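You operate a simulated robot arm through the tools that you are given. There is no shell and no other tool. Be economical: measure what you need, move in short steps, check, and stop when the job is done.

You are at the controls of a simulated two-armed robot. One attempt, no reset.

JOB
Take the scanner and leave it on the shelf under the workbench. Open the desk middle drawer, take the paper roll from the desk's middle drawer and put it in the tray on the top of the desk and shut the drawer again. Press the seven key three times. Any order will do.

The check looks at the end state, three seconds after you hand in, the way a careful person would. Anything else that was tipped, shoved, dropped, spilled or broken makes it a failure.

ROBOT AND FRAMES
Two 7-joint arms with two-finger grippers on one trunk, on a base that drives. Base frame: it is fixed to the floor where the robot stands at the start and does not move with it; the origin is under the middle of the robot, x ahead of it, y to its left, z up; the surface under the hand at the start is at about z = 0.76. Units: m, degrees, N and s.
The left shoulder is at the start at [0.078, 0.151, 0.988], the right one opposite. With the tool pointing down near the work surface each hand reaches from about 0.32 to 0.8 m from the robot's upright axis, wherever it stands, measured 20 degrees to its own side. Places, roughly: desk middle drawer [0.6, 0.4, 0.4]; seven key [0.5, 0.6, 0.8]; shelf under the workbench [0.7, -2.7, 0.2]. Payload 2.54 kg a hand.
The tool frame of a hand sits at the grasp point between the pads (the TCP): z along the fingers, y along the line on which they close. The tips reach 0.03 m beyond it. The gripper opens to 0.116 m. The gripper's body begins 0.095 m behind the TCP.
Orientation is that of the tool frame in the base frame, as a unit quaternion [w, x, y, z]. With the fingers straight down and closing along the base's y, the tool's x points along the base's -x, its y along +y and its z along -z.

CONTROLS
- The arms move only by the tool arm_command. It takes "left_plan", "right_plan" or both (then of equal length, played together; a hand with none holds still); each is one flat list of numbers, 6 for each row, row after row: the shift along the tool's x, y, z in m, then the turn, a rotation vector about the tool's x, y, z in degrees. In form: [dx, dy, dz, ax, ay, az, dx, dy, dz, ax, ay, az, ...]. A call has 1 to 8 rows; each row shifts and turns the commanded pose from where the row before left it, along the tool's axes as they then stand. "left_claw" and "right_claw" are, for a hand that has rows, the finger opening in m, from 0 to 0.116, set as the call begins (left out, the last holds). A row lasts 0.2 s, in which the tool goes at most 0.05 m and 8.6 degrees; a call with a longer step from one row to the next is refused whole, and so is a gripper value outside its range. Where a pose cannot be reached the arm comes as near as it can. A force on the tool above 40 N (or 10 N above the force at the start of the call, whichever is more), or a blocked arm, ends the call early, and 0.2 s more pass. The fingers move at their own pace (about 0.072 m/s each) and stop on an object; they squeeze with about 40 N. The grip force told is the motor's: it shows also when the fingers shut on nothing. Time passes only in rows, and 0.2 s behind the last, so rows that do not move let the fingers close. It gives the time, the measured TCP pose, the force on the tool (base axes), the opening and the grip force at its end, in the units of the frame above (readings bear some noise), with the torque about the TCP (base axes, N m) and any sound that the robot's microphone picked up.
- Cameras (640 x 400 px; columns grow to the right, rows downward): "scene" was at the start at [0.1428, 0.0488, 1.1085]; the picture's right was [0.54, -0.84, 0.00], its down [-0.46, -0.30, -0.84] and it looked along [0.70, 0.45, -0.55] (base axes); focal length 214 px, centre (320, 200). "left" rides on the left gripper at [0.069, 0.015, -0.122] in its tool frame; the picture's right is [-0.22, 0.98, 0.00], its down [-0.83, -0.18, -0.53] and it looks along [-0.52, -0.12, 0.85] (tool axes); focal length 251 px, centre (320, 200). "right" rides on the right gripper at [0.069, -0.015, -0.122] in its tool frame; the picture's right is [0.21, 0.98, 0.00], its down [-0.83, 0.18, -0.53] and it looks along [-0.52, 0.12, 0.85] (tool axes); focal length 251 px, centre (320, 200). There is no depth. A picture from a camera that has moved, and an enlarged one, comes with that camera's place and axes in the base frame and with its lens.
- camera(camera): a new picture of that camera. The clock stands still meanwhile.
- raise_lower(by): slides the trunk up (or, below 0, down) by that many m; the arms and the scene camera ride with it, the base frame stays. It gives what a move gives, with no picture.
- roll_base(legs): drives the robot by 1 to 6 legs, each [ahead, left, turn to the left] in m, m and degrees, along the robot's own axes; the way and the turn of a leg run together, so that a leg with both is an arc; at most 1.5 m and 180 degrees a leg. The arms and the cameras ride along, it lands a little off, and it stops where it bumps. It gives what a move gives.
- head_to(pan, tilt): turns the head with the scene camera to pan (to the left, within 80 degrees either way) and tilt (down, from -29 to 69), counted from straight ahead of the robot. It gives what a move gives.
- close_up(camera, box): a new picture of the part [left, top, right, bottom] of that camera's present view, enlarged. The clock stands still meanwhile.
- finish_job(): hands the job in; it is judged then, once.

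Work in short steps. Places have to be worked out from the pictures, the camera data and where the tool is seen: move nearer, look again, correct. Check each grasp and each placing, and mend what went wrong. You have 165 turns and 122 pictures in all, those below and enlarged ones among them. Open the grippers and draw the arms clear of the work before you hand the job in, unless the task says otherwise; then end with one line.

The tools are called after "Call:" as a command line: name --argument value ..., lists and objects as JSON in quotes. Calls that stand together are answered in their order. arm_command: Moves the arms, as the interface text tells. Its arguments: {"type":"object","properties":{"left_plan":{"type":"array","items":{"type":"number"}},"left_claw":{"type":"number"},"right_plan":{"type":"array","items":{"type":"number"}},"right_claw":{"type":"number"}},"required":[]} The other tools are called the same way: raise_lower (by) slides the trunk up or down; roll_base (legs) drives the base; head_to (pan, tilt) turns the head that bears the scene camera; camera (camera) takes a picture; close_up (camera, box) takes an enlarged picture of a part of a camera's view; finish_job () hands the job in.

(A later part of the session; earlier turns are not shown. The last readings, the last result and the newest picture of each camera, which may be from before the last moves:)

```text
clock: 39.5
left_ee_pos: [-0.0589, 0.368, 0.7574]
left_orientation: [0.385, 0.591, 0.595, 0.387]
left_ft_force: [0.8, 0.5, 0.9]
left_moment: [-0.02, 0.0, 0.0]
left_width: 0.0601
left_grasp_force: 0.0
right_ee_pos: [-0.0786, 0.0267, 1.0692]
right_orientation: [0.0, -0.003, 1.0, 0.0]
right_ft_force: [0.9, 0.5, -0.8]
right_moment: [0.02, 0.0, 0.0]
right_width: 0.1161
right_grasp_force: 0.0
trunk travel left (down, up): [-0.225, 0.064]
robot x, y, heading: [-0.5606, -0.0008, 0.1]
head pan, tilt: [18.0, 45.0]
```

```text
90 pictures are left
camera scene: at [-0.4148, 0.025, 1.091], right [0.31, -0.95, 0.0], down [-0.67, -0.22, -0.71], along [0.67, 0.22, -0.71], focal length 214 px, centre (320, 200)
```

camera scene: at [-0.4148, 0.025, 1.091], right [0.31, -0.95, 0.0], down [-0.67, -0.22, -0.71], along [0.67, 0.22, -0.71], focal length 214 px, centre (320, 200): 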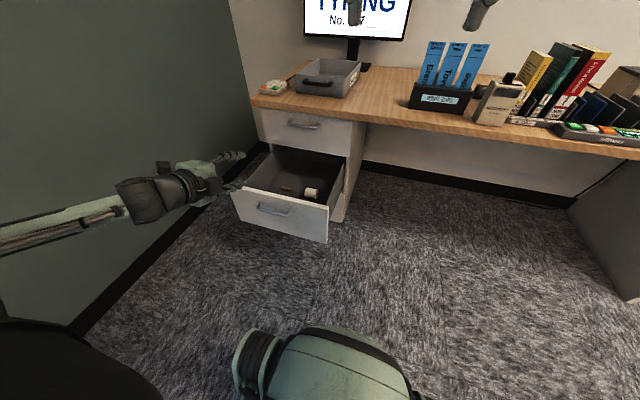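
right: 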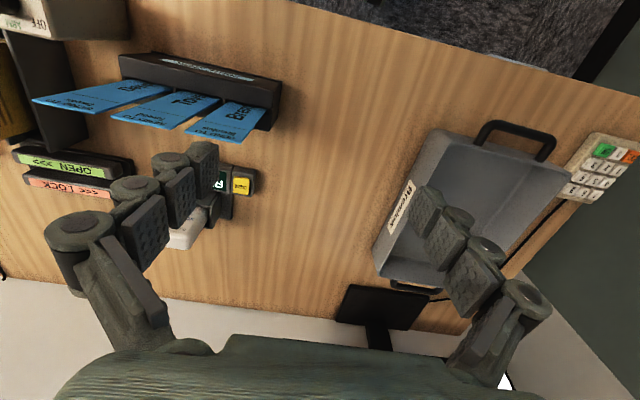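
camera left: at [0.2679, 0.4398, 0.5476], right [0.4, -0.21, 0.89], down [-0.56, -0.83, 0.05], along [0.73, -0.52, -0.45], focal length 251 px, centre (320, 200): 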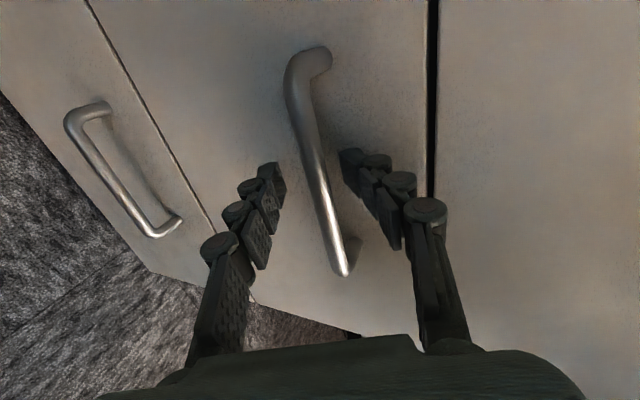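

Call:
close_up --camera "scene" --box '[225, 140, 365, 250]'

```text
3.64 times, centred on (295, 195) of scene
camera zoom: at [-0.4148, 0.025, 1.091], right [0.31, -0.95, 0.0], down [-0.67, -0.22, -0.71], along [0.67, 0.22, -0.71], focal length 780 px, centre (411, 218)
```

zoom: 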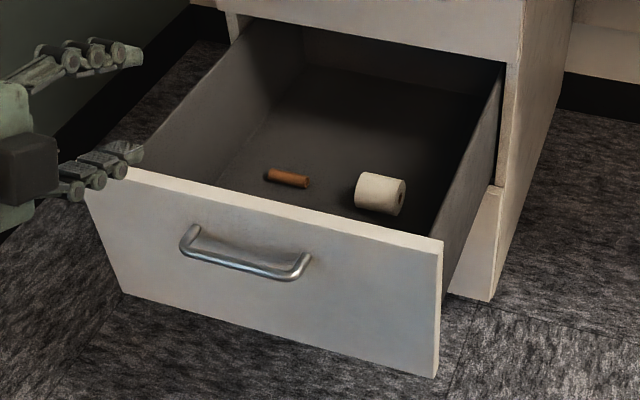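

The white roll lies with its axis roughly along y; I'll grip across its diameter. First turn the left hand to point down (closing along x) and drive nearer.

Call:
arm_command --left_plan '[0, 0, 0, 8.25, 0, 0, 0, 0, 0, 8.25, 0, 0, 0, 0, 0, 8.25, 0, 0, 0, 0, 0, 8.25, 0, 0, 0, 0, 0, 8.25, 0, 0, 0, 0, 0, 8.25, 0, 0, 0, 0, 0, 8.25, 0, 0, 0, 0, 0, 8.25, 0, 0]' --left_claw 0.09

Call:
roll_base --legs '[[0.15, 0, 0]]'

Call:
camera --camera "left"

```text
clock: 41.4
left_ee_pos: [-0.0596, 0.3689, 0.7565]
left_orientation: [0.0, 0.704, 0.71, 0.0]
left_ft_force: [-0.1, 0.9, -0.3]
left_moment: [-0.03, 0.0, 0.03]
left_width: 0.09
left_grasp_force: 0.0
right_ee_pos: [-0.0798, 0.0257, 1.067]
right_orientation: [0.0, -0.003, 1.0, 0.0]
right_ft_force: [-0.8, 0.0, -1.0]
right_moment: [-0.02, 0.02, -0.03]
right_width: 0.1159
right_grasp_force: 0.0
trunk travel left (down, up): [-0.225, 0.064]
robot x, y, heading: [-0.5605, -0.0006, 0.4]
head pan, tilt: [18.0, 45.0]
```

```text
clock: 42.7
left_ee_pos: [0.091, 0.3689, 0.7557]
left_orientation: [0.001, 0.705, 0.71, 0.0]
left_ft_force: [-1.0, 0.3, -0.3]
left_moment: [-0.01, 0.02, 0.01]
left_width: 0.09
left_grasp_force: 0.0
right_ee_pos: [0.0718, 0.0293, 1.0661]
right_orientation: [0.0, -0.004, 1.0, 0.001]
right_ft_force: [1.0, -0.2, -0.2]
right_moment: [-0.01, 0.04, -0.02]
right_width: 0.1157
right_grasp_force: 0.0
trunk travel left (down, up): [-0.225, 0.064]
robot x, y, heading: [-0.4089, -0.0023, 0.3]
head pan, tilt: [18.0, 45.0]
```

```text
88 pictures are left
camera left: at [0.1055, 0.4403, 0.8762], right [0.98, -0.21, 0.0], down [-0.18, -0.83, 0.53], along [-0.11, -0.52, -0.85], focal length 251 px, centre (320, 200)
```

left: 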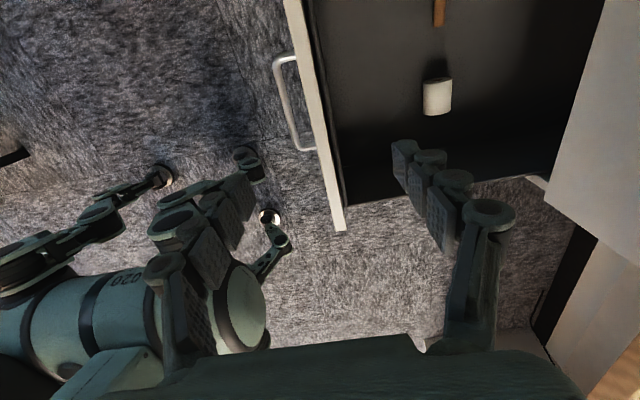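

Triangulated: roll centre ≈ (0.310, 0.308, 0.358). To keep the hand clear of the desk edge I'll grip the roll by its ends (closing along y) with a slight tilt; first yaw back and move over it.

Call:
arm_command --left_plan '[0, 0, 0, 0, 0, -8.18, 0, 0, 0, 0, 0, -8.18, 0, 0, 0, 0, 0, -8.18, 0, 0, 0, 0, 0, -8.18, 0, 0, 0, 0, 0, -8.18, 0, 0, 0, 0, 0, -8.18, 0, 0, 0, 0, 0, -8.18, 0, 0, 0, 0, 0, -8.18]'

Call:
arm_command --left_plan '[0, 0, 0, 0, 0, -8.18, 0, 0, 0, 0, 0, -8.18, 0, 0, 0, 0, 0, -8.18, -0.038, -0.012, 0.027, 0, 0, 0, -0.038, -0.012, 0.027, 0, 0, 0, -0.038, -0.012, 0.027, 0, 0, 0, -0.038, -0.012, 0.027, 0, 0, 0, -0.038, -0.012, 0.027, 0, 0, 0]'

Call:
camera --camera "left"

Call:
camera --camera "scene"

```text
clock: 44.5
left_ee_pos: [0.0913, 0.3702, 0.7555]
left_orientation: [0.001, 0.208, 0.978, -0.001]
left_ft_force: [0.1, 0.2, 0.0]
left_moment: [0.02, -0.03, 0.03]
left_width: 0.0901
left_grasp_force: 0.0
right_ee_pos: [0.0717, 0.0284, 1.0668]
right_orientation: [-0.001, -0.003, 1.0, -0.001]
right_ft_force: [-0.7, 0.1, -0.5]
right_moment: [0.02, 0.03, 0.01]
right_width: 0.1159
right_grasp_force: 0.1
trunk travel left (down, up): [-0.225, 0.064]
robot x, y, heading: [-0.4112, 0.0007, 0.6]
head pan, tilt: [18.0, 45.0]
```

```text
clock: 46.3
left_ee_pos: [0.2208, 0.3288, 0.6653]
left_orientation: [0.002, -0.003, 1.0, -0.001]
left_ft_force: [-0.1, -0.1, 0.6]
left_moment: [0.04, 0.05, -0.03]
left_width: 0.0897
left_grasp_force: 0.1
left hand out of reach, approached as far as the arm can: row 7, 8
right_ee_pos: [0.0715, 0.028, 1.0682]
right_orientation: [0.0, -0.004, 1.0, 0.001]
right_ft_force: [0.1, -0.1, -0.2]
right_moment: [0.01, 0.01, 0.01]
right_width: 0.116
right_grasp_force: 0.0
trunk travel left (down, up): [-0.225, 0.064]
robot x, y, heading: [-0.4069, 0.0023, 0.2]
head pan, tilt: [18.0, 45.0]
```

```text
87 pictures are left
camera left: at [0.1511, 0.3448, 0.7849], right [0.21, 0.98, 0.0], down [0.83, -0.17, 0.54], along [0.52, -0.11, -0.84], focal length 251 px, centre (320, 200)
```

left: 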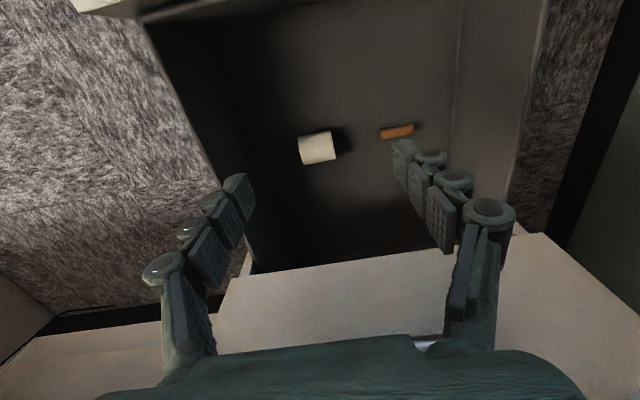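

```text
86 pictures are left
camera scene: at [-0.2641, 0.0258, 1.0909], right [0.31, -0.95, 0.0], down [-0.67, -0.22, -0.71], along [0.67, 0.22, -0.71], focal length 214 px, centre (320, 200)
```

scene: 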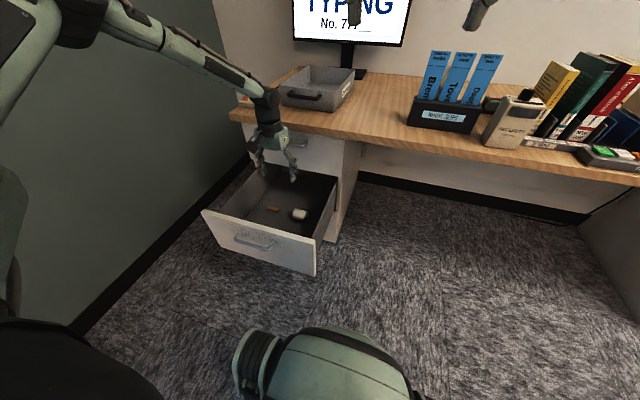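

Roll is at about (0.305, 0.307). The arm needs a lower trunk; I lower by 0.15.

Call:
raise_lower --by -0.15

Call:
camera --camera "scene"

```text
clock: 48.1
left_ee_pos: [0.2193, 0.3283, 0.5146]
left_orientation: [0.001, -0.003, 1.0, -0.001]
left_ft_force: [-0.2, 1.2, 1.0]
left_moment: [0.0, 0.03, 0.01]
left_width: 0.09
left_grasp_force: 0.2
right_ee_pos: [0.0707, 0.0278, 0.9177]
right_orientation: [0.0, -0.003, 1.0, 0.001]
right_ft_force: [-0.6, 1.2, -0.3]
right_moment: [-0.01, 0.01, -0.02]
right_width: 0.116
right_grasp_force: 0.1
trunk travel left (down, up): [-0.075, 0.214]
robot x, y, heading: [-0.4075, 0.0003, 0.3]
head pan, tilt: [18.0, 45.0]
```

```text
85 pictures are left
camera scene: at [-0.2643, 0.0259, 0.9411], right [0.31, -0.95, 0.0], down [-0.67, -0.22, -0.71], along [0.67, 0.22, -0.71], focal length 214 px, centre (320, 200)
```

scene: 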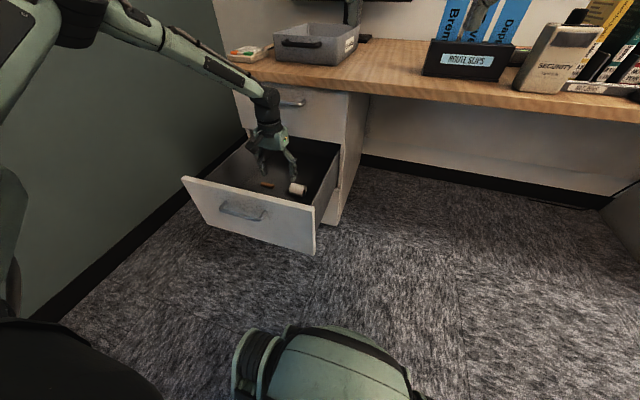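

Call:
raise_lower --by -0.075

Call:
arm_command --left_plan '[0, 0, 0, 0, -7.5, 0, 0, 0, 0, 0, -7.5, 0, -0.03, -0.01, 0, 0, 0, 0, -0.03, -0.01, 0, 0, 0, 0]'

Call:
camera --camera "left"

```text
clock: 49.2
left_ee_pos: [0.2198, 0.3288, 0.4396]
left_orientation: [0.002, -0.003, 1.0, -0.001]
left_ft_force: [0.5, 1.0, 1.0]
left_moment: [0.03, 0.02, 0.03]
left_width: 0.0899
left_grasp_force: 0.0
right_ee_pos: [0.0707, 0.0273, 0.8435]
right_orientation: [0.0, -0.004, 1.0, 0.0]
right_ft_force: [-1.1, 0.0, 0.1]
right_moment: [0.0, 0.03, -0.01]
right_width: 0.116
right_grasp_force: 0.0
trunk travel left (down, up): [0.0, 0.289]
robot x, y, heading: [-0.4111, -0.0036, 0.1]
head pan, tilt: [18.0, 45.0]
```

```text
clock: 50.2
left_ee_pos: [0.2777, 0.3101, 0.4563]
left_orientation: [0.133, -0.004, 0.991, -0.001]
left_ft_force: [0.0, -0.2, 0.5]
left_moment: [0.0, -0.01, 0.01]
left_width: 0.0899
left_grasp_force: 0.1
right_ee_pos: [0.0728, 0.0272, 0.8427]
right_orientation: [0.0, -0.004, 1.0, 0.0]
right_ft_force: [0.1, -0.3, 0.2]
right_moment: [0.01, -0.04, 0.0]
right_width: 0.1162
right_grasp_force: 0.1
trunk travel left (down, up): [0.0, 0.289]
robot x, y, heading: [-0.4114, -0.003, 0.5]
head pan, tilt: [18.0, 45.0]
```

```text
84 pictures are left
camera left: at [0.1796, 0.3252, 0.5546], right [0.2, 0.98, 0.06], down [0.66, -0.18, 0.73], along [0.73, -0.11, -0.68], focal length 251 px, centre (320, 200)
```

left: 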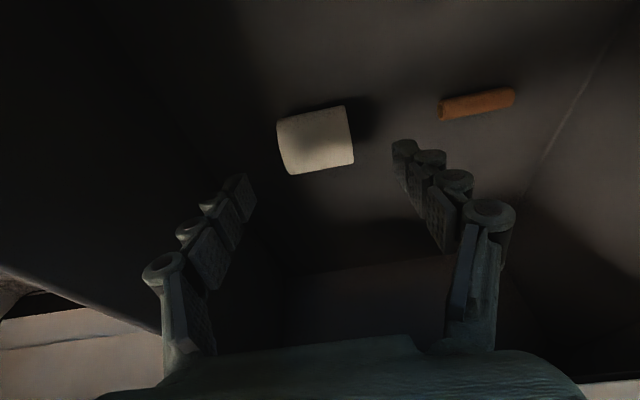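

The roll sits centred between the fingers. I advance most of the way and recheck.

Call:
arm_command --left_plan '[-0.002, -0.002, 0.03, 0, 0, 0, -0.002, -0.002, 0.03, 0, 0, 0]'

Call:
camera --camera "left"

```text
clock: 50.8
left_ee_pos: [0.262, 0.3173, 0.4289]
left_orientation: [0.132, -0.004, 0.991, 0.0]
left_ft_force: [-0.6, -0.1, 0.5]
left_moment: [0.01, 0.0, 0.0]
left_width: 0.0901
left_grasp_force: 0.1
left hand out of reach, approached as far as the arm can: row 1, 2
right_ee_pos: [0.0708, 0.0273, 0.843]
right_orientation: [0.0, -0.003, 1.0, 0.001]
right_ft_force: [0.2, -0.5, -0.7]
right_moment: [-0.02, 0.01, 0.01]
right_width: 0.116
right_grasp_force: 0.0
trunk travel left (down, up): [0.0, 0.289]
robot x, y, heading: [-0.4112, -0.0008, 0.2]
head pan, tilt: [18.0, 45.0]
```

```text
83 pictures are left
camera left: at [0.1633, 0.3331, 0.5257], right [0.2, 0.98, 0.05], down [0.66, -0.18, 0.73], along [0.73, -0.11, -0.68], focal length 251 px, centre (320, 200)
```

left: 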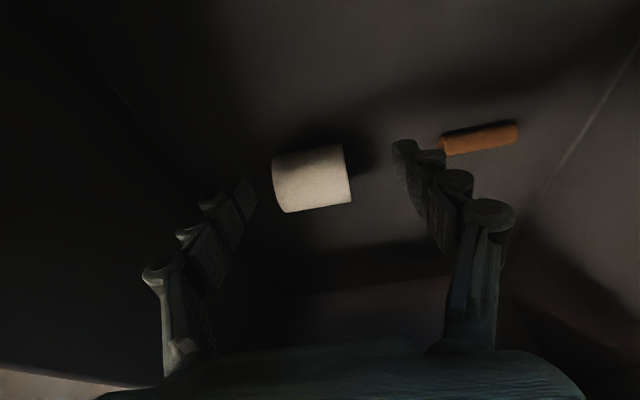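

Real reach limit; the base must come 10 cm nearer. I raise, retract the hand by 9 cm, drive ahead, and lower again.

Call:
raise_lower --by 0.15

Call:
arm_command --left_plan '[0.034, -0.004, -0.009, 0, 0, 0, 0.034, -0.004, -0.009, 0, 0, 0]'

Call:
roll_base --legs '[[0.11, 0, 0]]'

Call:
camera --camera "left"

Call:
camera --camera "scene"

```text
clock: 52.5
left_ee_pos: [0.2613, 0.3179, 0.5773]
left_orientation: [0.133, -0.003, 0.991, -0.001]
left_ft_force: [0.9, -0.5, -0.5]
left_moment: [0.01, 0.01, -0.02]
left_width: 0.0899
left_grasp_force: 0.0
right_ee_pos: [0.0711, 0.0279, 0.9929]
right_orientation: [0.0, -0.004, 1.0, 0.0]
right_ft_force: [0.8, -1.0, 0.6]
right_moment: [-0.01, 0.0, 0.0]
right_width: 0.1161
right_grasp_force: 0.0
trunk travel left (down, up): [-0.15, 0.139]
robot x, y, heading: [-0.4082, -0.0023, 0.5]
head pan, tilt: [18.0, 45.0]
```

```text
clock: 53.1
left_ee_pos: [0.1914, 0.3091, 0.5784]
left_orientation: [0.133, -0.003, 0.991, 0.0]
left_ft_force: [-1.2, 0.0, -0.7]
left_moment: [0.03, -0.01, 0.01]
left_width: 0.0902
left_grasp_force: 0.1
right_ee_pos: [0.0712, 0.0284, 0.9935]
right_orientation: [0.0, -0.004, 1.0, 0.0]
right_ft_force: [0.3, 0.3, 0.5]
right_moment: [0.0, 0.01, 0.0]
right_width: 0.1159
right_grasp_force: 0.0
trunk travel left (down, up): [-0.15, 0.139]
robot x, y, heading: [-0.4098, -0.0015, 0.1]
head pan, tilt: [18.0, 45.0]
```

```text
clock: 54.4
left_ee_pos: [0.3023, 0.3102, 0.5768]
left_orientation: [0.132, -0.004, 0.991, 0.0]
left_ft_force: [-0.8, -0.3, 1.0]
left_moment: [-0.03, 0.0, -0.01]
left_width: 0.09
left_grasp_force: 0.0
right_ee_pos: [0.1821, 0.0286, 0.9926]
right_orientation: [-0.001, -0.004, 1.0, -0.001]
right_ft_force: [-0.3, 0.0, -0.1]
right_moment: [0.03, -0.02, 0.0]
right_width: 0.1161
right_grasp_force: 0.1
trunk travel left (down, up): [-0.15, 0.139]
robot x, y, heading: [-0.2934, 0.0013, 0.4]
head pan, tilt: [18.0, 45.0]
```

```text
82 pictures are left
camera left: at [0.2041, 0.3253, 0.6754], right [0.2, 0.98, 0.05], down [0.66, -0.18, 0.73], along [0.73, -0.11, -0.68], focal length 251 px, centre (320, 200)
```

left: 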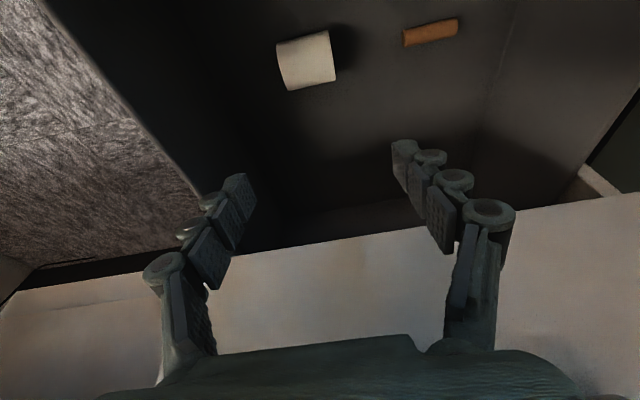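

```text
81 pictures are left
camera scene: at [-0.1534, 0.0267, 1.0158], right [0.32, -0.95, 0.0], down [-0.67, -0.22, -0.71], along [0.67, 0.22, -0.71], focal length 214 px, centre (320, 200)
```

scene: 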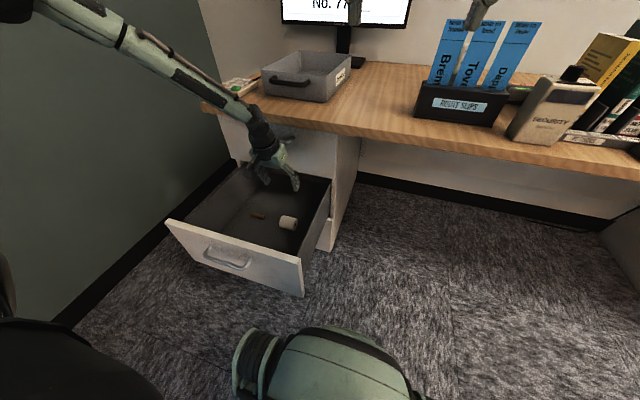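

Hand is above the roll; clearances look fine. I lower the trunk 0.15.

Call:
raise_lower --by -0.15

Call:
camera --camera "scene"

```text
clock: 56.1
left_ee_pos: [0.3011, 0.3085, 0.4277]
left_orientation: [0.131, -0.004, 0.991, 0.0]
left_ft_force: [0.2, 0.3, 0.2]
left_moment: [-0.03, 0.04, 0.02]
left_width: 0.0901
left_grasp_force: 0.0
right_ee_pos: [0.1815, 0.0285, 0.8427]
right_orientation: [-0.001, -0.004, 1.0, 0.001]
right_ft_force: [0.1, 0.0, -0.3]
right_moment: [-0.01, -0.05, -0.01]
right_width: 0.116
right_grasp_force: 0.1
trunk travel left (down, up): [0.0, 0.289]
robot x, y, heading: [-0.2963, 0.0005, 0.3]
head pan, tilt: [18.0, 45.0]
```

```text
80 pictures are left
camera scene: at [-0.1537, 0.0267, 0.866], right [0.32, -0.95, 0.0], down [-0.67, -0.22, -0.71], along [0.67, 0.22, -0.71], focal length 214 px, centre (320, 200)
```

scene: 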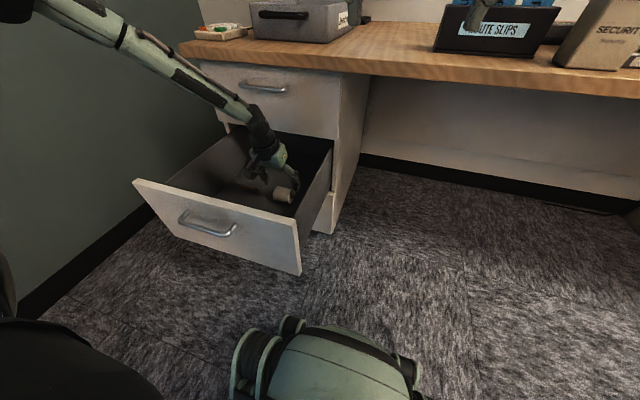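

Now the final approach: 5 cm down beside the roll's ends.

Call:
arm_command --left_plan '[0.005, -0.001, 0.02, 0, 0, 0, 0.005, -0.001, 0.02, 0, 0, 0, 0, 0, 0.008, 0, 0, 0]'

Call:
camera --camera "left"

```text
clock: 56.9
left_ee_pos: [0.3051, 0.3065, 0.3782]
left_orientation: [0.132, -0.004, 0.991, -0.001]
left_ft_force: [0.5, 0.2, -1.2]
left_moment: [0.03, 0.04, -0.01]
left_width: 0.0903
left_grasp_force: 0.1
right_ee_pos: [0.1819, 0.0297, 0.8436]
right_orientation: [0.0, -0.004, 1.0, 0.0]
right_ft_force: [-1.4, 0.4, 0.8]
right_moment: [0.02, 0.0, 0.01]
right_width: 0.116
right_grasp_force: 0.0
trunk travel left (down, up): [0.0, 0.289]
robot x, y, heading: [-0.2968, -0.0013, 0.3]
head pan, tilt: [18.0, 45.0]
```

```text
79 pictures are left
camera left: at [0.207, 0.3233, 0.4765], right [0.2, 0.98, 0.05], down [0.66, -0.18, 0.73], along [0.73, -0.11, -0.68], focal length 251 px, centre (320, 200)
```

left: 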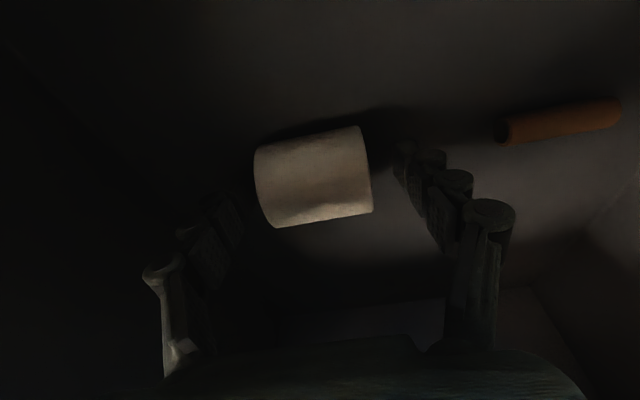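

The fingers straddle the roll's ends. A few mm further down, then close.

Call:
arm_command --left_plan '[-0.002, -0.001, 0.006, 0, 0, 0, 0, 0, 0, 0, 0, 0]'

Call:
arm_command --left_plan '[0, 0, 0, 0, 0, 0, 0, 0, 0, 0, 0, 0, 0, 0, 0, 0, 0, 0, 0, 0, 0, 0, 0, 0]' --left_claw 0.0

Call:
camera --camera "left"

```text
clock: 57.5
left_ee_pos: [0.3081, 0.3059, 0.3721]
left_orientation: [0.133, -0.004, 0.991, -0.001]
left_ft_force: [0.5, 0.5, -1.0]
left_moment: [0.01, -0.02, 0.02]
left_width: 0.09
left_grasp_force: 0.0
right_ee_pos: [0.1825, 0.0291, 0.8435]
right_orientation: [0.0, -0.004, 1.0, -0.001]
right_ft_force: [-1.1, 0.0, -0.7]
right_moment: [-0.02, -0.01, 0.0]
right_width: 0.116
right_grasp_force: 0.1
trunk travel left (down, up): [0.0, 0.289]
robot x, y, heading: [-0.2971, -0.0015, 0.2]
head pan, tilt: [18.0, 45.0]
```

```text
clock: 58.5
left_ee_pos: [0.3093, 0.306, 0.3746]
left_orientation: [0.133, -0.004, 0.991, 0.001]
left_ft_force: [1.1, 1.4, 7.9]
left_moment: [0.1, 0.05, 0.01]
left_width: 0.0558
left_grasp_force: 39.7
right_ee_pos: [0.1809, 0.0292, 0.8433]
right_orientation: [0.001, -0.003, 1.0, 0.0]
right_ft_force: [-0.3, 0.9, 0.0]
right_moment: [0.03, 0.02, 0.0]
right_width: 0.116
right_grasp_force: 0.1
trunk travel left (down, up): [0.0, 0.289]
robot x, y, heading: [-0.2993, -0.0015, 0.4]
head pan, tilt: [18.0, 45.0]
```

```text
78 pictures are left
camera left: at [0.2106, 0.3221, 0.4723], right [0.2, 0.98, 0.06], down [0.66, -0.18, 0.73], along [0.73, -0.11, -0.68], focal length 251 px, centre (320, 200)
```

left: 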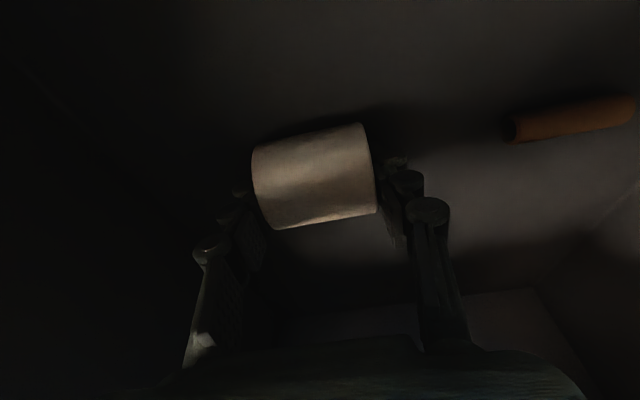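

Gripped (56 mm, 40 N). I raise the trunk a little and check that the roll comes along.

Call:
raise_lower --by 0.1

Call:
arm_command --left_plan '[0.03, 0, 0.008, 0, 0, 0]'

Call:
raise_lower --by 0.189

Call:
camera --camera "scene"

```text
clock: 59.8
left_ee_pos: [0.3084, 0.307, 0.4732]
left_orientation: [0.131, -0.004, 0.991, 0.0]
left_ft_force: [0.2, 0.1, -0.8]
left_moment: [-0.03, 0.03, -0.02]
left_width: 0.0557
left_grasp_force: 39.7
right_ee_pos: [0.1822, 0.0285, 0.9419]
right_orientation: [0.0, -0.004, 1.0, 0.0]
right_ft_force: [0.1, 1.4, -0.6]
right_moment: [-0.03, 0.02, -0.01]
right_width: 0.1162
right_grasp_force: 0.1
trunk travel left (down, up): [-0.1, 0.189]
robot x, y, heading: [-0.2991, -0.0002, 0.3]
head pan, tilt: [18.0, 45.0]
```

```text
clock: 60.2
left_ee_pos: [0.2794, 0.3057, 0.4572]
left_orientation: [0.131, -0.003, 0.991, 0.0]
left_ft_force: [0.7, -0.1, -0.7]
left_moment: [-0.06, 0.0, 0.0]
left_width: 0.0558
left_grasp_force: 40.2
right_ee_pos: [0.1804, 0.0286, 0.9424]
right_orientation: [-0.001, -0.003, 1.0, -0.001]
right_ft_force: [0.4, 0.0, 0.1]
right_moment: [0.0, -0.01, -0.04]
right_width: 0.1161
right_grasp_force: 0.0
trunk travel left (down, up): [-0.1, 0.189]
robot x, y, heading: [-0.2983, -0.0034, 0.2]
head pan, tilt: [18.0, 45.0]
```

```text
clock: 62.3
left_ee_pos: [0.2812, 0.3056, 0.6467]
left_orientation: [0.132, -0.003, 0.991, 0.0]
left_ft_force: [-0.3, 0.3, -0.8]
left_moment: [-0.02, 0.01, -0.01]
left_width: 0.0556
left_grasp_force: 39.4
right_ee_pos: [0.1828, 0.0275, 1.1309]
right_orientation: [0.0, -0.004, 1.0, 0.0]
right_ft_force: [0.1, -0.1, 0.3]
right_moment: [0.0, -0.01, 0.02]
right_width: 0.1159
right_grasp_force: 0.0
trunk travel left (down, up): [-0.289, 0.0]
robot x, y, heading: [-0.2995, 0.0, 0.3]
head pan, tilt: [18.0, 45.0]
```

```text
77 pictures are left
camera scene: at [-0.1535, 0.0267, 1.1548], right [0.32, -0.95, 0.0], down [-0.67, -0.22, -0.71], along [0.67, 0.22, -0.71], focal length 214 px, centre (320, 200)
```

scene: 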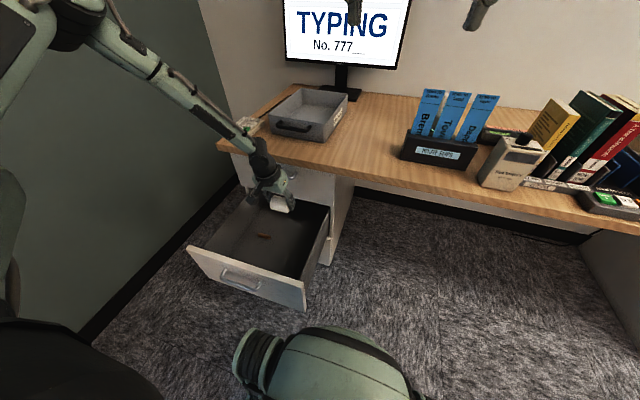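

The roll is held. Since the open drawer keeps the base from the tray, I'll shut the drawer first with the right hand. Left hand goes up and back out of the way.

Call:
arm_command --left_plan '[-0.0129, 0, -0.0478, 0, 0, 0, -0.0129, 0, -0.0478, 0, 0, 0, -0.0129, 0, -0.0478, 0, 0, 0, -0.0129, 0, -0.0478, 0, 0, 0, -0.0129, 0, -0.0478, 0, 0, 0, -0.0129, 0, -0.0478, 0, 0, 0, -0.0129, 0, -0.0478, 0, 0, 0]'

Call:
arm_command --left_plan '[0.0425, 0.01, -0.0114, 0, 0, 0, 0.0425, 0.01, -0.0114, 0, 0, 0, 0.0425, 0.01, -0.0114, 0, 0, 0, 0.0425, 0.01, -0.0114, 0, 0, 0, 0.0425, 0.01, -0.0114, 0, 0, 0]'

Call:
roll_base --legs '[[-0.25, 0, 0]]'

Call:
camera --camera "scene"

```text
clock: 63.9
left_ee_pos: [0.2779, 0.3067, 0.9946]
left_orientation: [0.133, -0.004, 0.991, -0.001]
left_ft_force: [0.0, 0.3, -0.1]
left_moment: [-0.01, -0.02, 0.01]
left_width: 0.0561
left_grasp_force: 40.3
right_ee_pos: [0.1817, 0.0284, 1.1317]
right_orientation: [0.0, -0.005, 1.0, 0.0]
right_ft_force: [0.3, -0.2, 1.0]
right_moment: [0.03, -0.02, -0.01]
right_width: 0.116
right_grasp_force: 0.2
trunk travel left (down, up): [-0.289, 0.0]
robot x, y, heading: [-0.2993, 0.002, 0.4]
head pan, tilt: [18.0, 45.0]
```

```text
clock: 65.1
left_ee_pos: [0.0602, 0.3538, 0.9901]
left_orientation: [0.128, -0.003, 0.992, 0.0]
left_ft_force: [-0.7, 0.9, 4.8]
left_moment: [-0.04, 0.03, -0.04]
left_width: 0.0556
left_grasp_force: 40.1
right_ee_pos: [0.1825, 0.0288, 1.1313]
right_orientation: [-0.002, -0.004, 1.0, 0.0]
right_ft_force: [1.4, 0.9, -1.2]
right_moment: [-0.06, 0.07, -0.01]
right_width: 0.1161
right_grasp_force: 0.0
trunk travel left (down, up): [-0.289, 0.0]
robot x, y, heading: [-0.3001, 0.0032, 0.5]
head pan, tilt: [18.0, 45.0]
```

```text
clock: 67.0
left_ee_pos: [-0.1933, 0.3531, 0.9922]
left_orientation: [0.132, -0.005, 0.991, 0.0]
left_ft_force: [-0.9, 0.9, -0.1]
left_moment: [0.04, -0.02, -0.02]
left_width: 0.0561
left_grasp_force: 39.8
right_ee_pos: [-0.0721, 0.0265, 1.1323]
right_orientation: [0.0, -0.004, 1.0, 0.0]
right_ft_force: [0.2, -0.2, 0.8]
right_moment: [0.02, -0.01, 0.02]
right_width: 0.1158
right_grasp_force: 0.2
trunk travel left (down, up): [-0.289, 0.0]
robot x, y, heading: [-0.5506, 0.0006, 0.2]
head pan, tilt: [18.0, 45.0]
```

```text
76 pictures are left
camera scene: at [-0.4069, 0.0251, 1.155], right [0.32, -0.95, 0.0], down [-0.67, -0.22, -0.71], along [0.67, 0.22, -0.71], focal length 214 px, centre (320, 200)
```

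scene: 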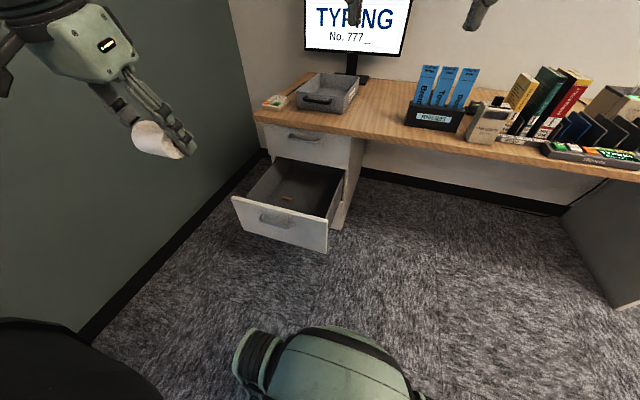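

Drawer face spans y 0.15–0.58, top z 0.52. I shift the base 0.1 m left and turn the right hand forward with closed fingers.

Call:
roll_base --legs '[[0, 0.1, 0]]'

Call:
arm_command --right_plan '[0, 0.015, 0, 0, -8.25, 0, 0, 0.015, 0, 0, -8.25, 0, 0, 0.015, 0, 0, -8.25, 0, 0, 0.015, 0, 0, -8.25, 0, 0, 0.015, 0, 0, -8.25, 0, 0, 0.015, 0, 0, -8.25, 0, 0, 0.015, 0, 0, -8.25, 0, 0, 0.01, 0, 0, -8.25, 0]' --right_claw 0

Call:
camera --camera "scene"

```text
clock: 68.6
left_ee_pos: [-0.1937, 0.4522, 0.9916]
left_orientation: [0.133, -0.004, 0.991, 0.0]
left_ft_force: [-0.5, 0.1, -1.3]
left_moment: [-0.01, 0.02, 0.03]
left_width: 0.0559
left_grasp_force: 39.7
right_ee_pos: [-0.0716, 0.128, 1.132]
right_orientation: [0.0, -0.003, 1.0, 0.001]
right_ft_force: [-0.6, -0.4, 0.2]
right_moment: [-0.03, 0.03, -0.01]
right_width: 0.1162
right_grasp_force: 0.1
trunk travel left (down, up): [-0.289, 0.0]
robot x, y, heading: [-0.5503, 0.0983, 0.3]
head pan, tilt: [18.0, 45.0]
```

```text
clock: 70.4
left_ee_pos: [-0.1929, 0.4531, 0.9915]
left_orientation: [0.132, -0.005, 0.991, 0.0]
left_ft_force: [0.1, 0.1, -0.4]
left_moment: [0.02, -0.02, -0.04]
left_width: 0.0559
left_grasp_force: 39.4
right_ee_pos: [-0.0728, 0.2424, 1.1317]
right_orientation: [0.546, -0.002, 0.838, 0.002]
right_ft_force: [0.1, 0.4, -0.3]
right_moment: [-0.01, 0.0, 0.0]
right_width: 0.0002
right_grasp_force: 28.9
trunk travel left (down, up): [-0.289, 0.0]
robot x, y, heading: [-0.5517, 0.0981, 0.5]
head pan, tilt: [18.0, 45.0]
```

```text
75 pictures are left
camera scene: at [-0.4071, 0.1256, 1.155], right [0.32, -0.95, 0.0], down [-0.67, -0.22, -0.71], along [0.67, 0.22, -0.71], focal length 214 px, centre (320, 200)
```

scene: 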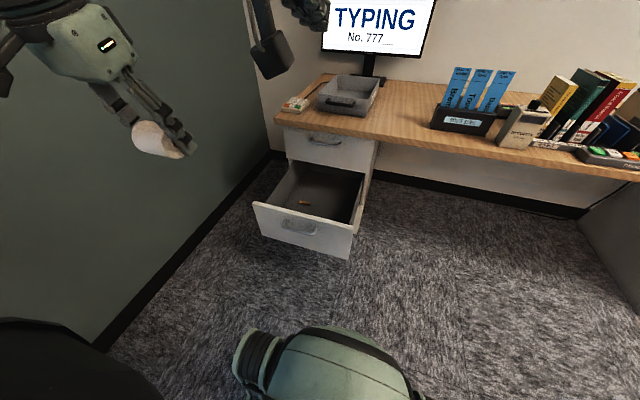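

Call:
raise_lower --by -0.289

Call:
arm_command --right_plan '[0.0444, 0, 0.0198, 0, 0, 0, 0.0444, 0, 0.0198, 0, 0, 0, 0.0444, 0, 0.0198, 0, 0, 0, 0.0444, 0, 0.0198, 0, 0, 0, 0.0444, 0, 0.0198, 0, 0, 0, 0.0444, 0, 0.0198, 0, 0, 0, 0.0444, 0, 0.0198, 0, 0, 0]'

Call:
camera --camera "scene"

```text
clock: 73.3
left_ee_pos: [-0.1933, 0.4528, 0.7039]
left_orientation: [0.132, -0.004, 0.991, -0.001]
left_ft_force: [-0.2, 0.2, -1.0]
left_moment: [0.0, 0.04, 0.02]
left_width: 0.0557
left_grasp_force: 40.3
right_ee_pos: [-0.0712, 0.2412, 0.8433]
right_orientation: [0.545, -0.003, 0.838, 0.002]
right_ft_force: [0.1, 0.3, 0.0]
right_moment: [0.0, 0.01, 0.01]
right_width: 0.0
right_grasp_force: 28.3
trunk travel left (down, up): [0.0, 0.289]
robot x, y, heading: [-0.5526, 0.1006, 0.1]
head pan, tilt: [18.0, 45.0]
```

```text
clock: 74.9
left_ee_pos: [-0.1938, 0.4525, 0.7033]
left_orientation: [0.132, -0.005, 0.991, 0.0]
left_ft_force: [0.5, 0.2, -0.3]
left_moment: [-0.01, -0.02, 0.0]
left_width: 0.0559
left_grasp_force: 39.8
right_ee_pos: [-0.0724, 0.2422, 0.5024]
right_orientation: [0.544, -0.002, 0.839, 0.002]
right_ft_force: [-0.2, 0.7, 0.2]
right_moment: [0.03, 0.02, 0.0]
right_width: 0.0002
right_grasp_force: 28.9
trunk travel left (down, up): [0.0, 0.289]
robot x, y, heading: [-0.5543, 0.0981, 0.5]
head pan, tilt: [18.0, 45.0]
```

```text
74 pictures are left
camera scene: at [-0.4071, 0.1253, 0.866], right [0.32, -0.95, 0.0], down [-0.67, -0.22, -0.71], along [0.67, 0.22, -0.71], focal length 214 px, centre (320, 200)
```

scene: 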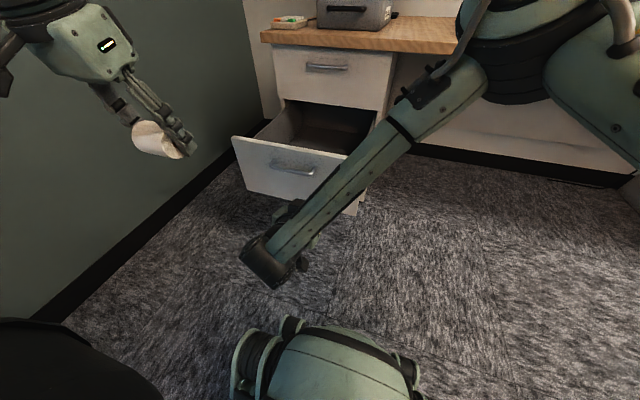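

The right elbow stands forward; I extend the right arm to just touch the drawer face and view the elbow to judge desk clearance.

Call:
arm_command --right_plan '[-0.013, 0, 0.0296, 0, 0, 0, -0.013, 0, 0.0296, 0, 0, 0, -0.013, 0, 0.0296, 0, 0, 0]'

Call:
head_to --pan -30 --tilt 20

Call:
camera --camera "scene"

Call:
camera --camera "right"

```text
clock: 75.7
left_ee_pos: [-0.1922, 0.4525, 0.7031]
left_orientation: [0.132, -0.004, 0.991, -0.001]
left_ft_force: [-0.6, -0.4, -0.3]
left_moment: [0.02, 0.02, 0.04]
left_width: 0.0555
left_grasp_force: 40.2
right_ee_pos: [0.025, 0.2424, 0.5029]
right_orientation: [0.545, -0.002, 0.839, 0.002]
right_ft_force: [0.0, -0.1, 1.2]
right_moment: [0.02, 0.04, -0.02]
right_width: 0.0002
right_grasp_force: 28.7
trunk travel left (down, up): [0.0, 0.289]
robot x, y, heading: [-0.5546, 0.0971, 0.3]
head pan, tilt: [18.0, 45.0]
```

```text
clock: 76.8
left_ee_pos: [-0.193, 0.4521, 0.7032]
left_orientation: [0.132, -0.004, 0.991, 0.0]
left_ft_force: [-0.6, -0.1, -1.5]
left_moment: [0.05, 0.01, 0.01]
left_width: 0.0559
left_grasp_force: 40.3
right_ee_pos: [0.0236, 0.2432, 0.5024]
right_orientation: [0.544, -0.003, 0.839, 0.003]
right_ft_force: [-0.3, 0.2, -0.4]
right_moment: [0.03, -0.01, 0.04]
right_width: 0.0
right_grasp_force: 28.6
trunk travel left (down, up): [0.0, 0.289]
robot x, y, heading: [-0.5486, 0.0971, 0.2]
head pan, tilt: [-30.0, 20.0]
```

```text
73 pictures are left
camera scene: at [-0.4032, 0.0538, 0.9046], right [-0.49, -0.87, 0.0], down [-0.3, 0.17, -0.94], along [0.82, -0.46, -0.34], focal length 214 px, centre (320, 200)
```

scene: 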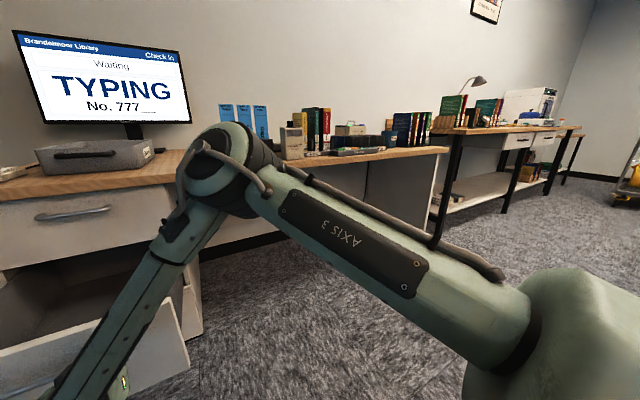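

```text
72 pictures are left
camera right: at [-0.1146, 0.2259, 0.4904], right [-0.09, 0.98, -0.2], down [-0.15, 0.18, 0.97], along [0.98, 0.12, 0.13], focal length 251 px, centre (320, 200)
```

right: 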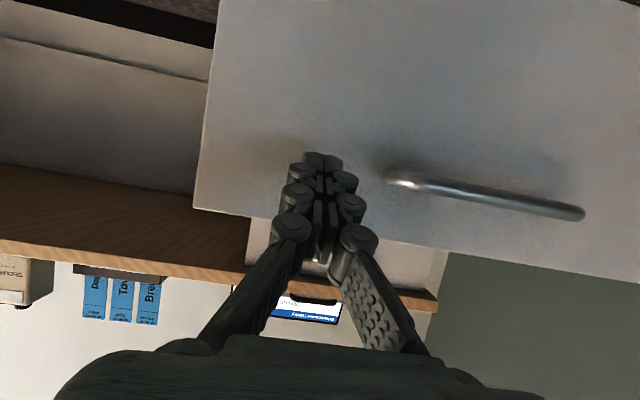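

The elbow is at roughly z 0.85, rel x 0.5: it stays above the desk and near its edge. I drive ahead in two parts, checking between.

Call:
roll_base --legs '[[0.2, 0, 0]]'

Call:
camera --camera "scene"

Call:
camera --camera "right"

```text
clock: 78.5
left_ee_pos: [0.0066, 0.4538, 0.703]
left_orientation: [0.132, -0.004, 0.991, 0.0]
left_ft_force: [-0.4, -0.3, -1.5]
left_moment: [0.02, -0.03, -0.04]
left_width: 0.0556
left_grasp_force: 39.7
right_ee_pos: [0.2229, 0.2445, 0.5037]
right_orientation: [0.545, -0.002, 0.839, 0.002]
right_ft_force: [-0.4, 0.1, 0.4]
right_moment: [-0.02, -0.02, -0.02]
right_width: 0.0001
right_grasp_force: 28.7
trunk travel left (down, up): [0.0, 0.289]
robot x, y, heading: [-0.3533, 0.1017, 0.4]
head pan, tilt: [-30.0, 20.0]
```

```text
71 pictures are left
camera scene: at [-0.204, 0.0551, 0.9046], right [-0.49, -0.87, 0.0], down [-0.3, 0.17, -0.94], along [0.82, -0.46, -0.34], focal length 214 px, centre (320, 200)
```

scene: 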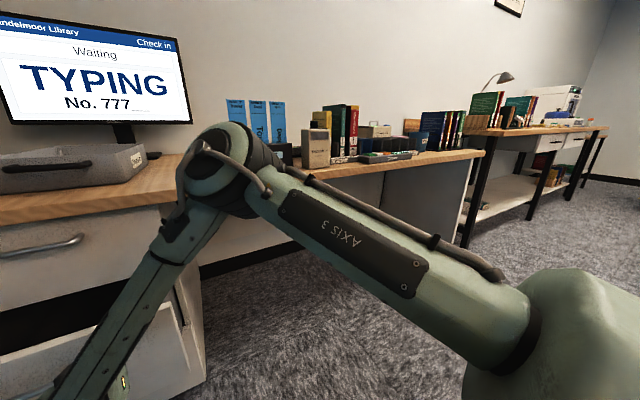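

```text
70 pictures are left
camera right: at [0.0849, 0.2275, 0.4905], right [-0.09, 0.98, -0.2], down [-0.15, 0.18, 0.97], along [0.98, 0.12, 0.13], focal length 251 px, centre (320, 200)
```

right: 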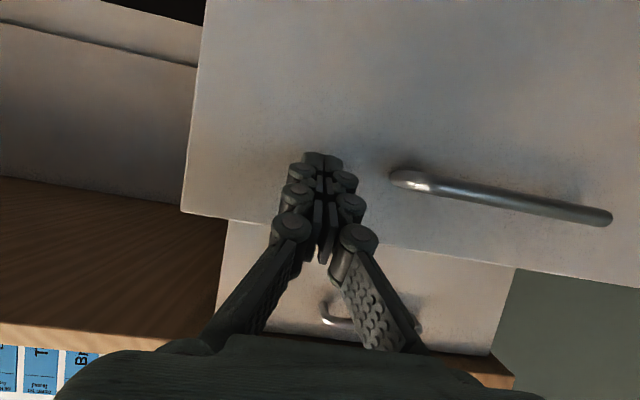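

The drawer is closing and the elbow is clear. Another 0.1 m.

Call:
roll_base --legs '[[0.1, 0, 0]]'

Call:
camera --camera "scene"

```text
clock: 79.6
left_ee_pos: [0.1048, 0.4548, 0.7035]
left_orientation: [0.132, -0.005, 0.991, -0.001]
left_ft_force: [-0.9, 0.5, -1.0]
left_moment: [-0.03, 0.0, -0.03]
left_width: 0.0556
left_grasp_force: 40.0
right_ee_pos: [0.3236, 0.2457, 0.5027]
right_orientation: [0.545, -0.002, 0.839, 0.001]
right_ft_force: [0.5, -1.0, -0.2]
right_moment: [0.03, 0.01, -0.02]
right_width: 0.0
right_grasp_force: 28.5
trunk travel left (down, up): [0.0, 0.289]
robot x, y, heading: [-0.2499, 0.1055, 0.2]
head pan, tilt: [-30.0, 20.0]
```

```text
69 pictures are left
camera scene: at [-0.1041, 0.056, 0.9046], right [-0.49, -0.87, 0.0], down [-0.3, 0.17, -0.94], along [0.82, -0.46, -0.34], focal length 214 px, centre (320, 200)
```

scene: 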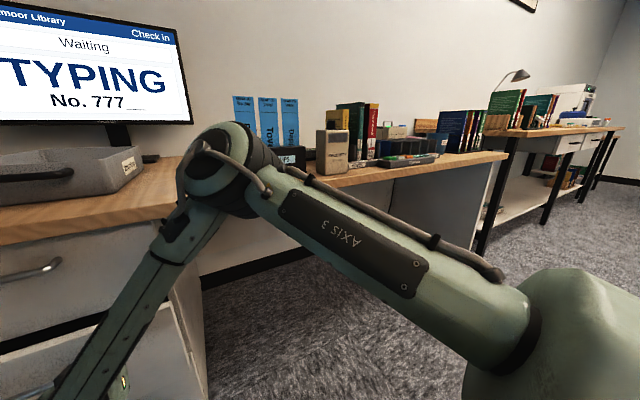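

Still clear. I close the last 7 cm in two small drives.

Call:
roll_base --legs '[[0.04, 0, 0]]'

Call:
camera --camera "right"

Call:
camera --camera "scene"

```text
clock: 80.5
left_ee_pos: [0.1449, 0.4537, 0.704]
left_orientation: [0.132, -0.005, 0.991, 0.0]
left_ft_force: [0.0, 0.4, -0.6]
left_moment: [0.0, 0.02, -0.02]
left_width: 0.0558
left_grasp_force: 40.4
right_ee_pos: [0.3637, 0.2457, 0.5025]
right_orientation: [0.544, -0.003, 0.839, 0.002]
right_ft_force: [-0.1, 0.5, 0.0]
right_moment: [0.01, 0.0, 0.03]
right_width: 0.0
right_grasp_force: 28.6
trunk travel left (down, up): [0.0, 0.289]
robot x, y, heading: [-0.2104, 0.0996, 0.3]
head pan, tilt: [-30.0, 20.0]
```

```text
68 pictures are left
camera right: at [0.2249, 0.2287, 0.4905], right [-0.09, 0.98, -0.2], down [-0.15, 0.18, 0.97], along [0.98, 0.12, 0.13], focal length 251 px, centre (320, 200)
```

right: 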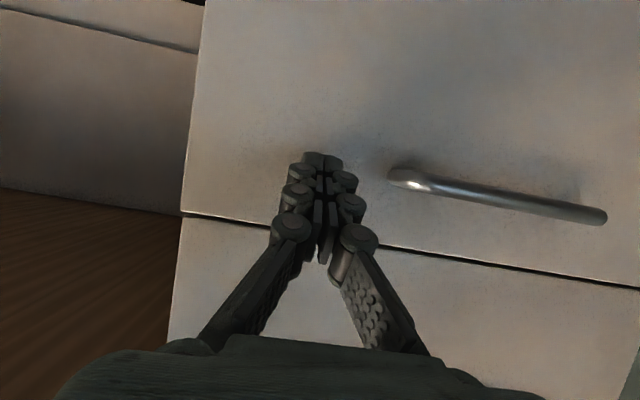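

```text
67 pictures are left
camera scene: at [-0.0643, 0.0562, 0.9046], right [-0.49, -0.87, 0.0], down [-0.3, 0.17, -0.94], along [0.82, -0.46, -0.34], focal length 214 px, centre (320, 200)
```

scene: 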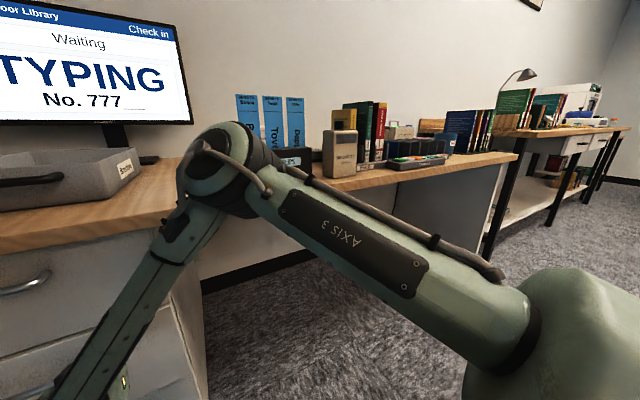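

Almost flush. I finish with small arm pushes, watching the force.

Call:
arm_command --right_plan '[-0.0041, 0, 0.0091, 0, 0, 0, -0.0041, 0, 0.0091, 0, 0, 0]'

Call:
arm_command --right_plan '[-0.0041, 0, 0.0091, 0, 0, 0]'

Call:
camera --camera "right"

```text
clock: 81.1
left_ee_pos: [0.1447, 0.455, 0.7025]
left_orientation: [0.133, -0.005, 0.991, 0.0]
left_ft_force: [0.2, 0.0, -0.9]
left_moment: [-0.02, 0.02, -0.05]
left_width: 0.0559
left_grasp_force: 39.5
right_ee_pos: [0.3779, 0.2473, 0.5009]
right_orientation: [0.54, -0.005, 0.841, 0.002]
right_ft_force: [-4.0, 0.1, 1.0]
right_moment: [-0.02, 0.0, 0.0]
right_width: 0.0058
right_grasp_force: 28.4
trunk travel left (down, up): [0.0, 0.289]
robot x, y, heading: [-0.2156, 0.0995, 0.4]
head pan, tilt: [-30.0, 20.0]
stopped in row 2 (right hand): the force on the tool passed its limit at 46 N (the readings are from after the stop); the commanded pose is now the measured one
```

```text
clock: 81.5
left_ee_pos: [0.1443, 0.4547, 0.7036]
left_orientation: [0.134, -0.004, 0.991, 0.0]
left_ft_force: [-0.6, -0.1, -1.1]
left_moment: [-0.03, -0.02, -0.05]
left_width: 0.0556
left_grasp_force: 40.3
right_ee_pos: [0.375, 0.2471, 0.4984]
right_orientation: [0.538, -0.007, 0.843, 0.002]
right_ft_force: [-3.0, 0.6, 0.4]
right_moment: [-0.01, -0.01, -0.04]
right_width: 0.0
right_grasp_force: 28.5
trunk travel left (down, up): [0.0, 0.289]
robot x, y, heading: [-0.2143, 0.0974, 0.0]
head pan, tilt: [-30.0, 20.0]
stopped in row 1 (right hand): the force on the tool passed its limit at 51 N (the readings are from after the stop); the commanded pose is now the measured one
```

```text
66 pictures are left
camera right: at [0.2373, 0.2298, 0.4881], right [-0.1, 0.97, -0.2], down [-0.14, 0.18, 0.97], along [0.98, 0.13, 0.11], focal length 251 px, centre (320, 200)
```

right: 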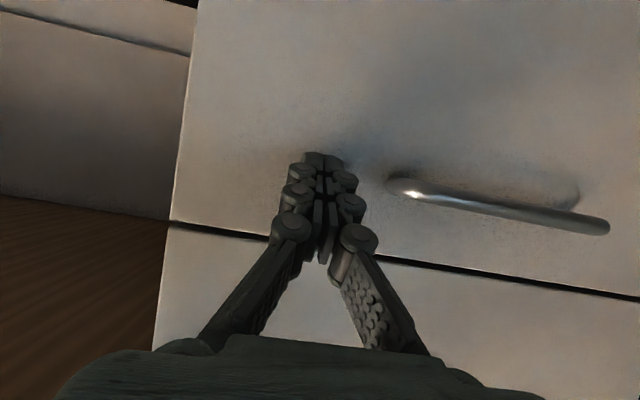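

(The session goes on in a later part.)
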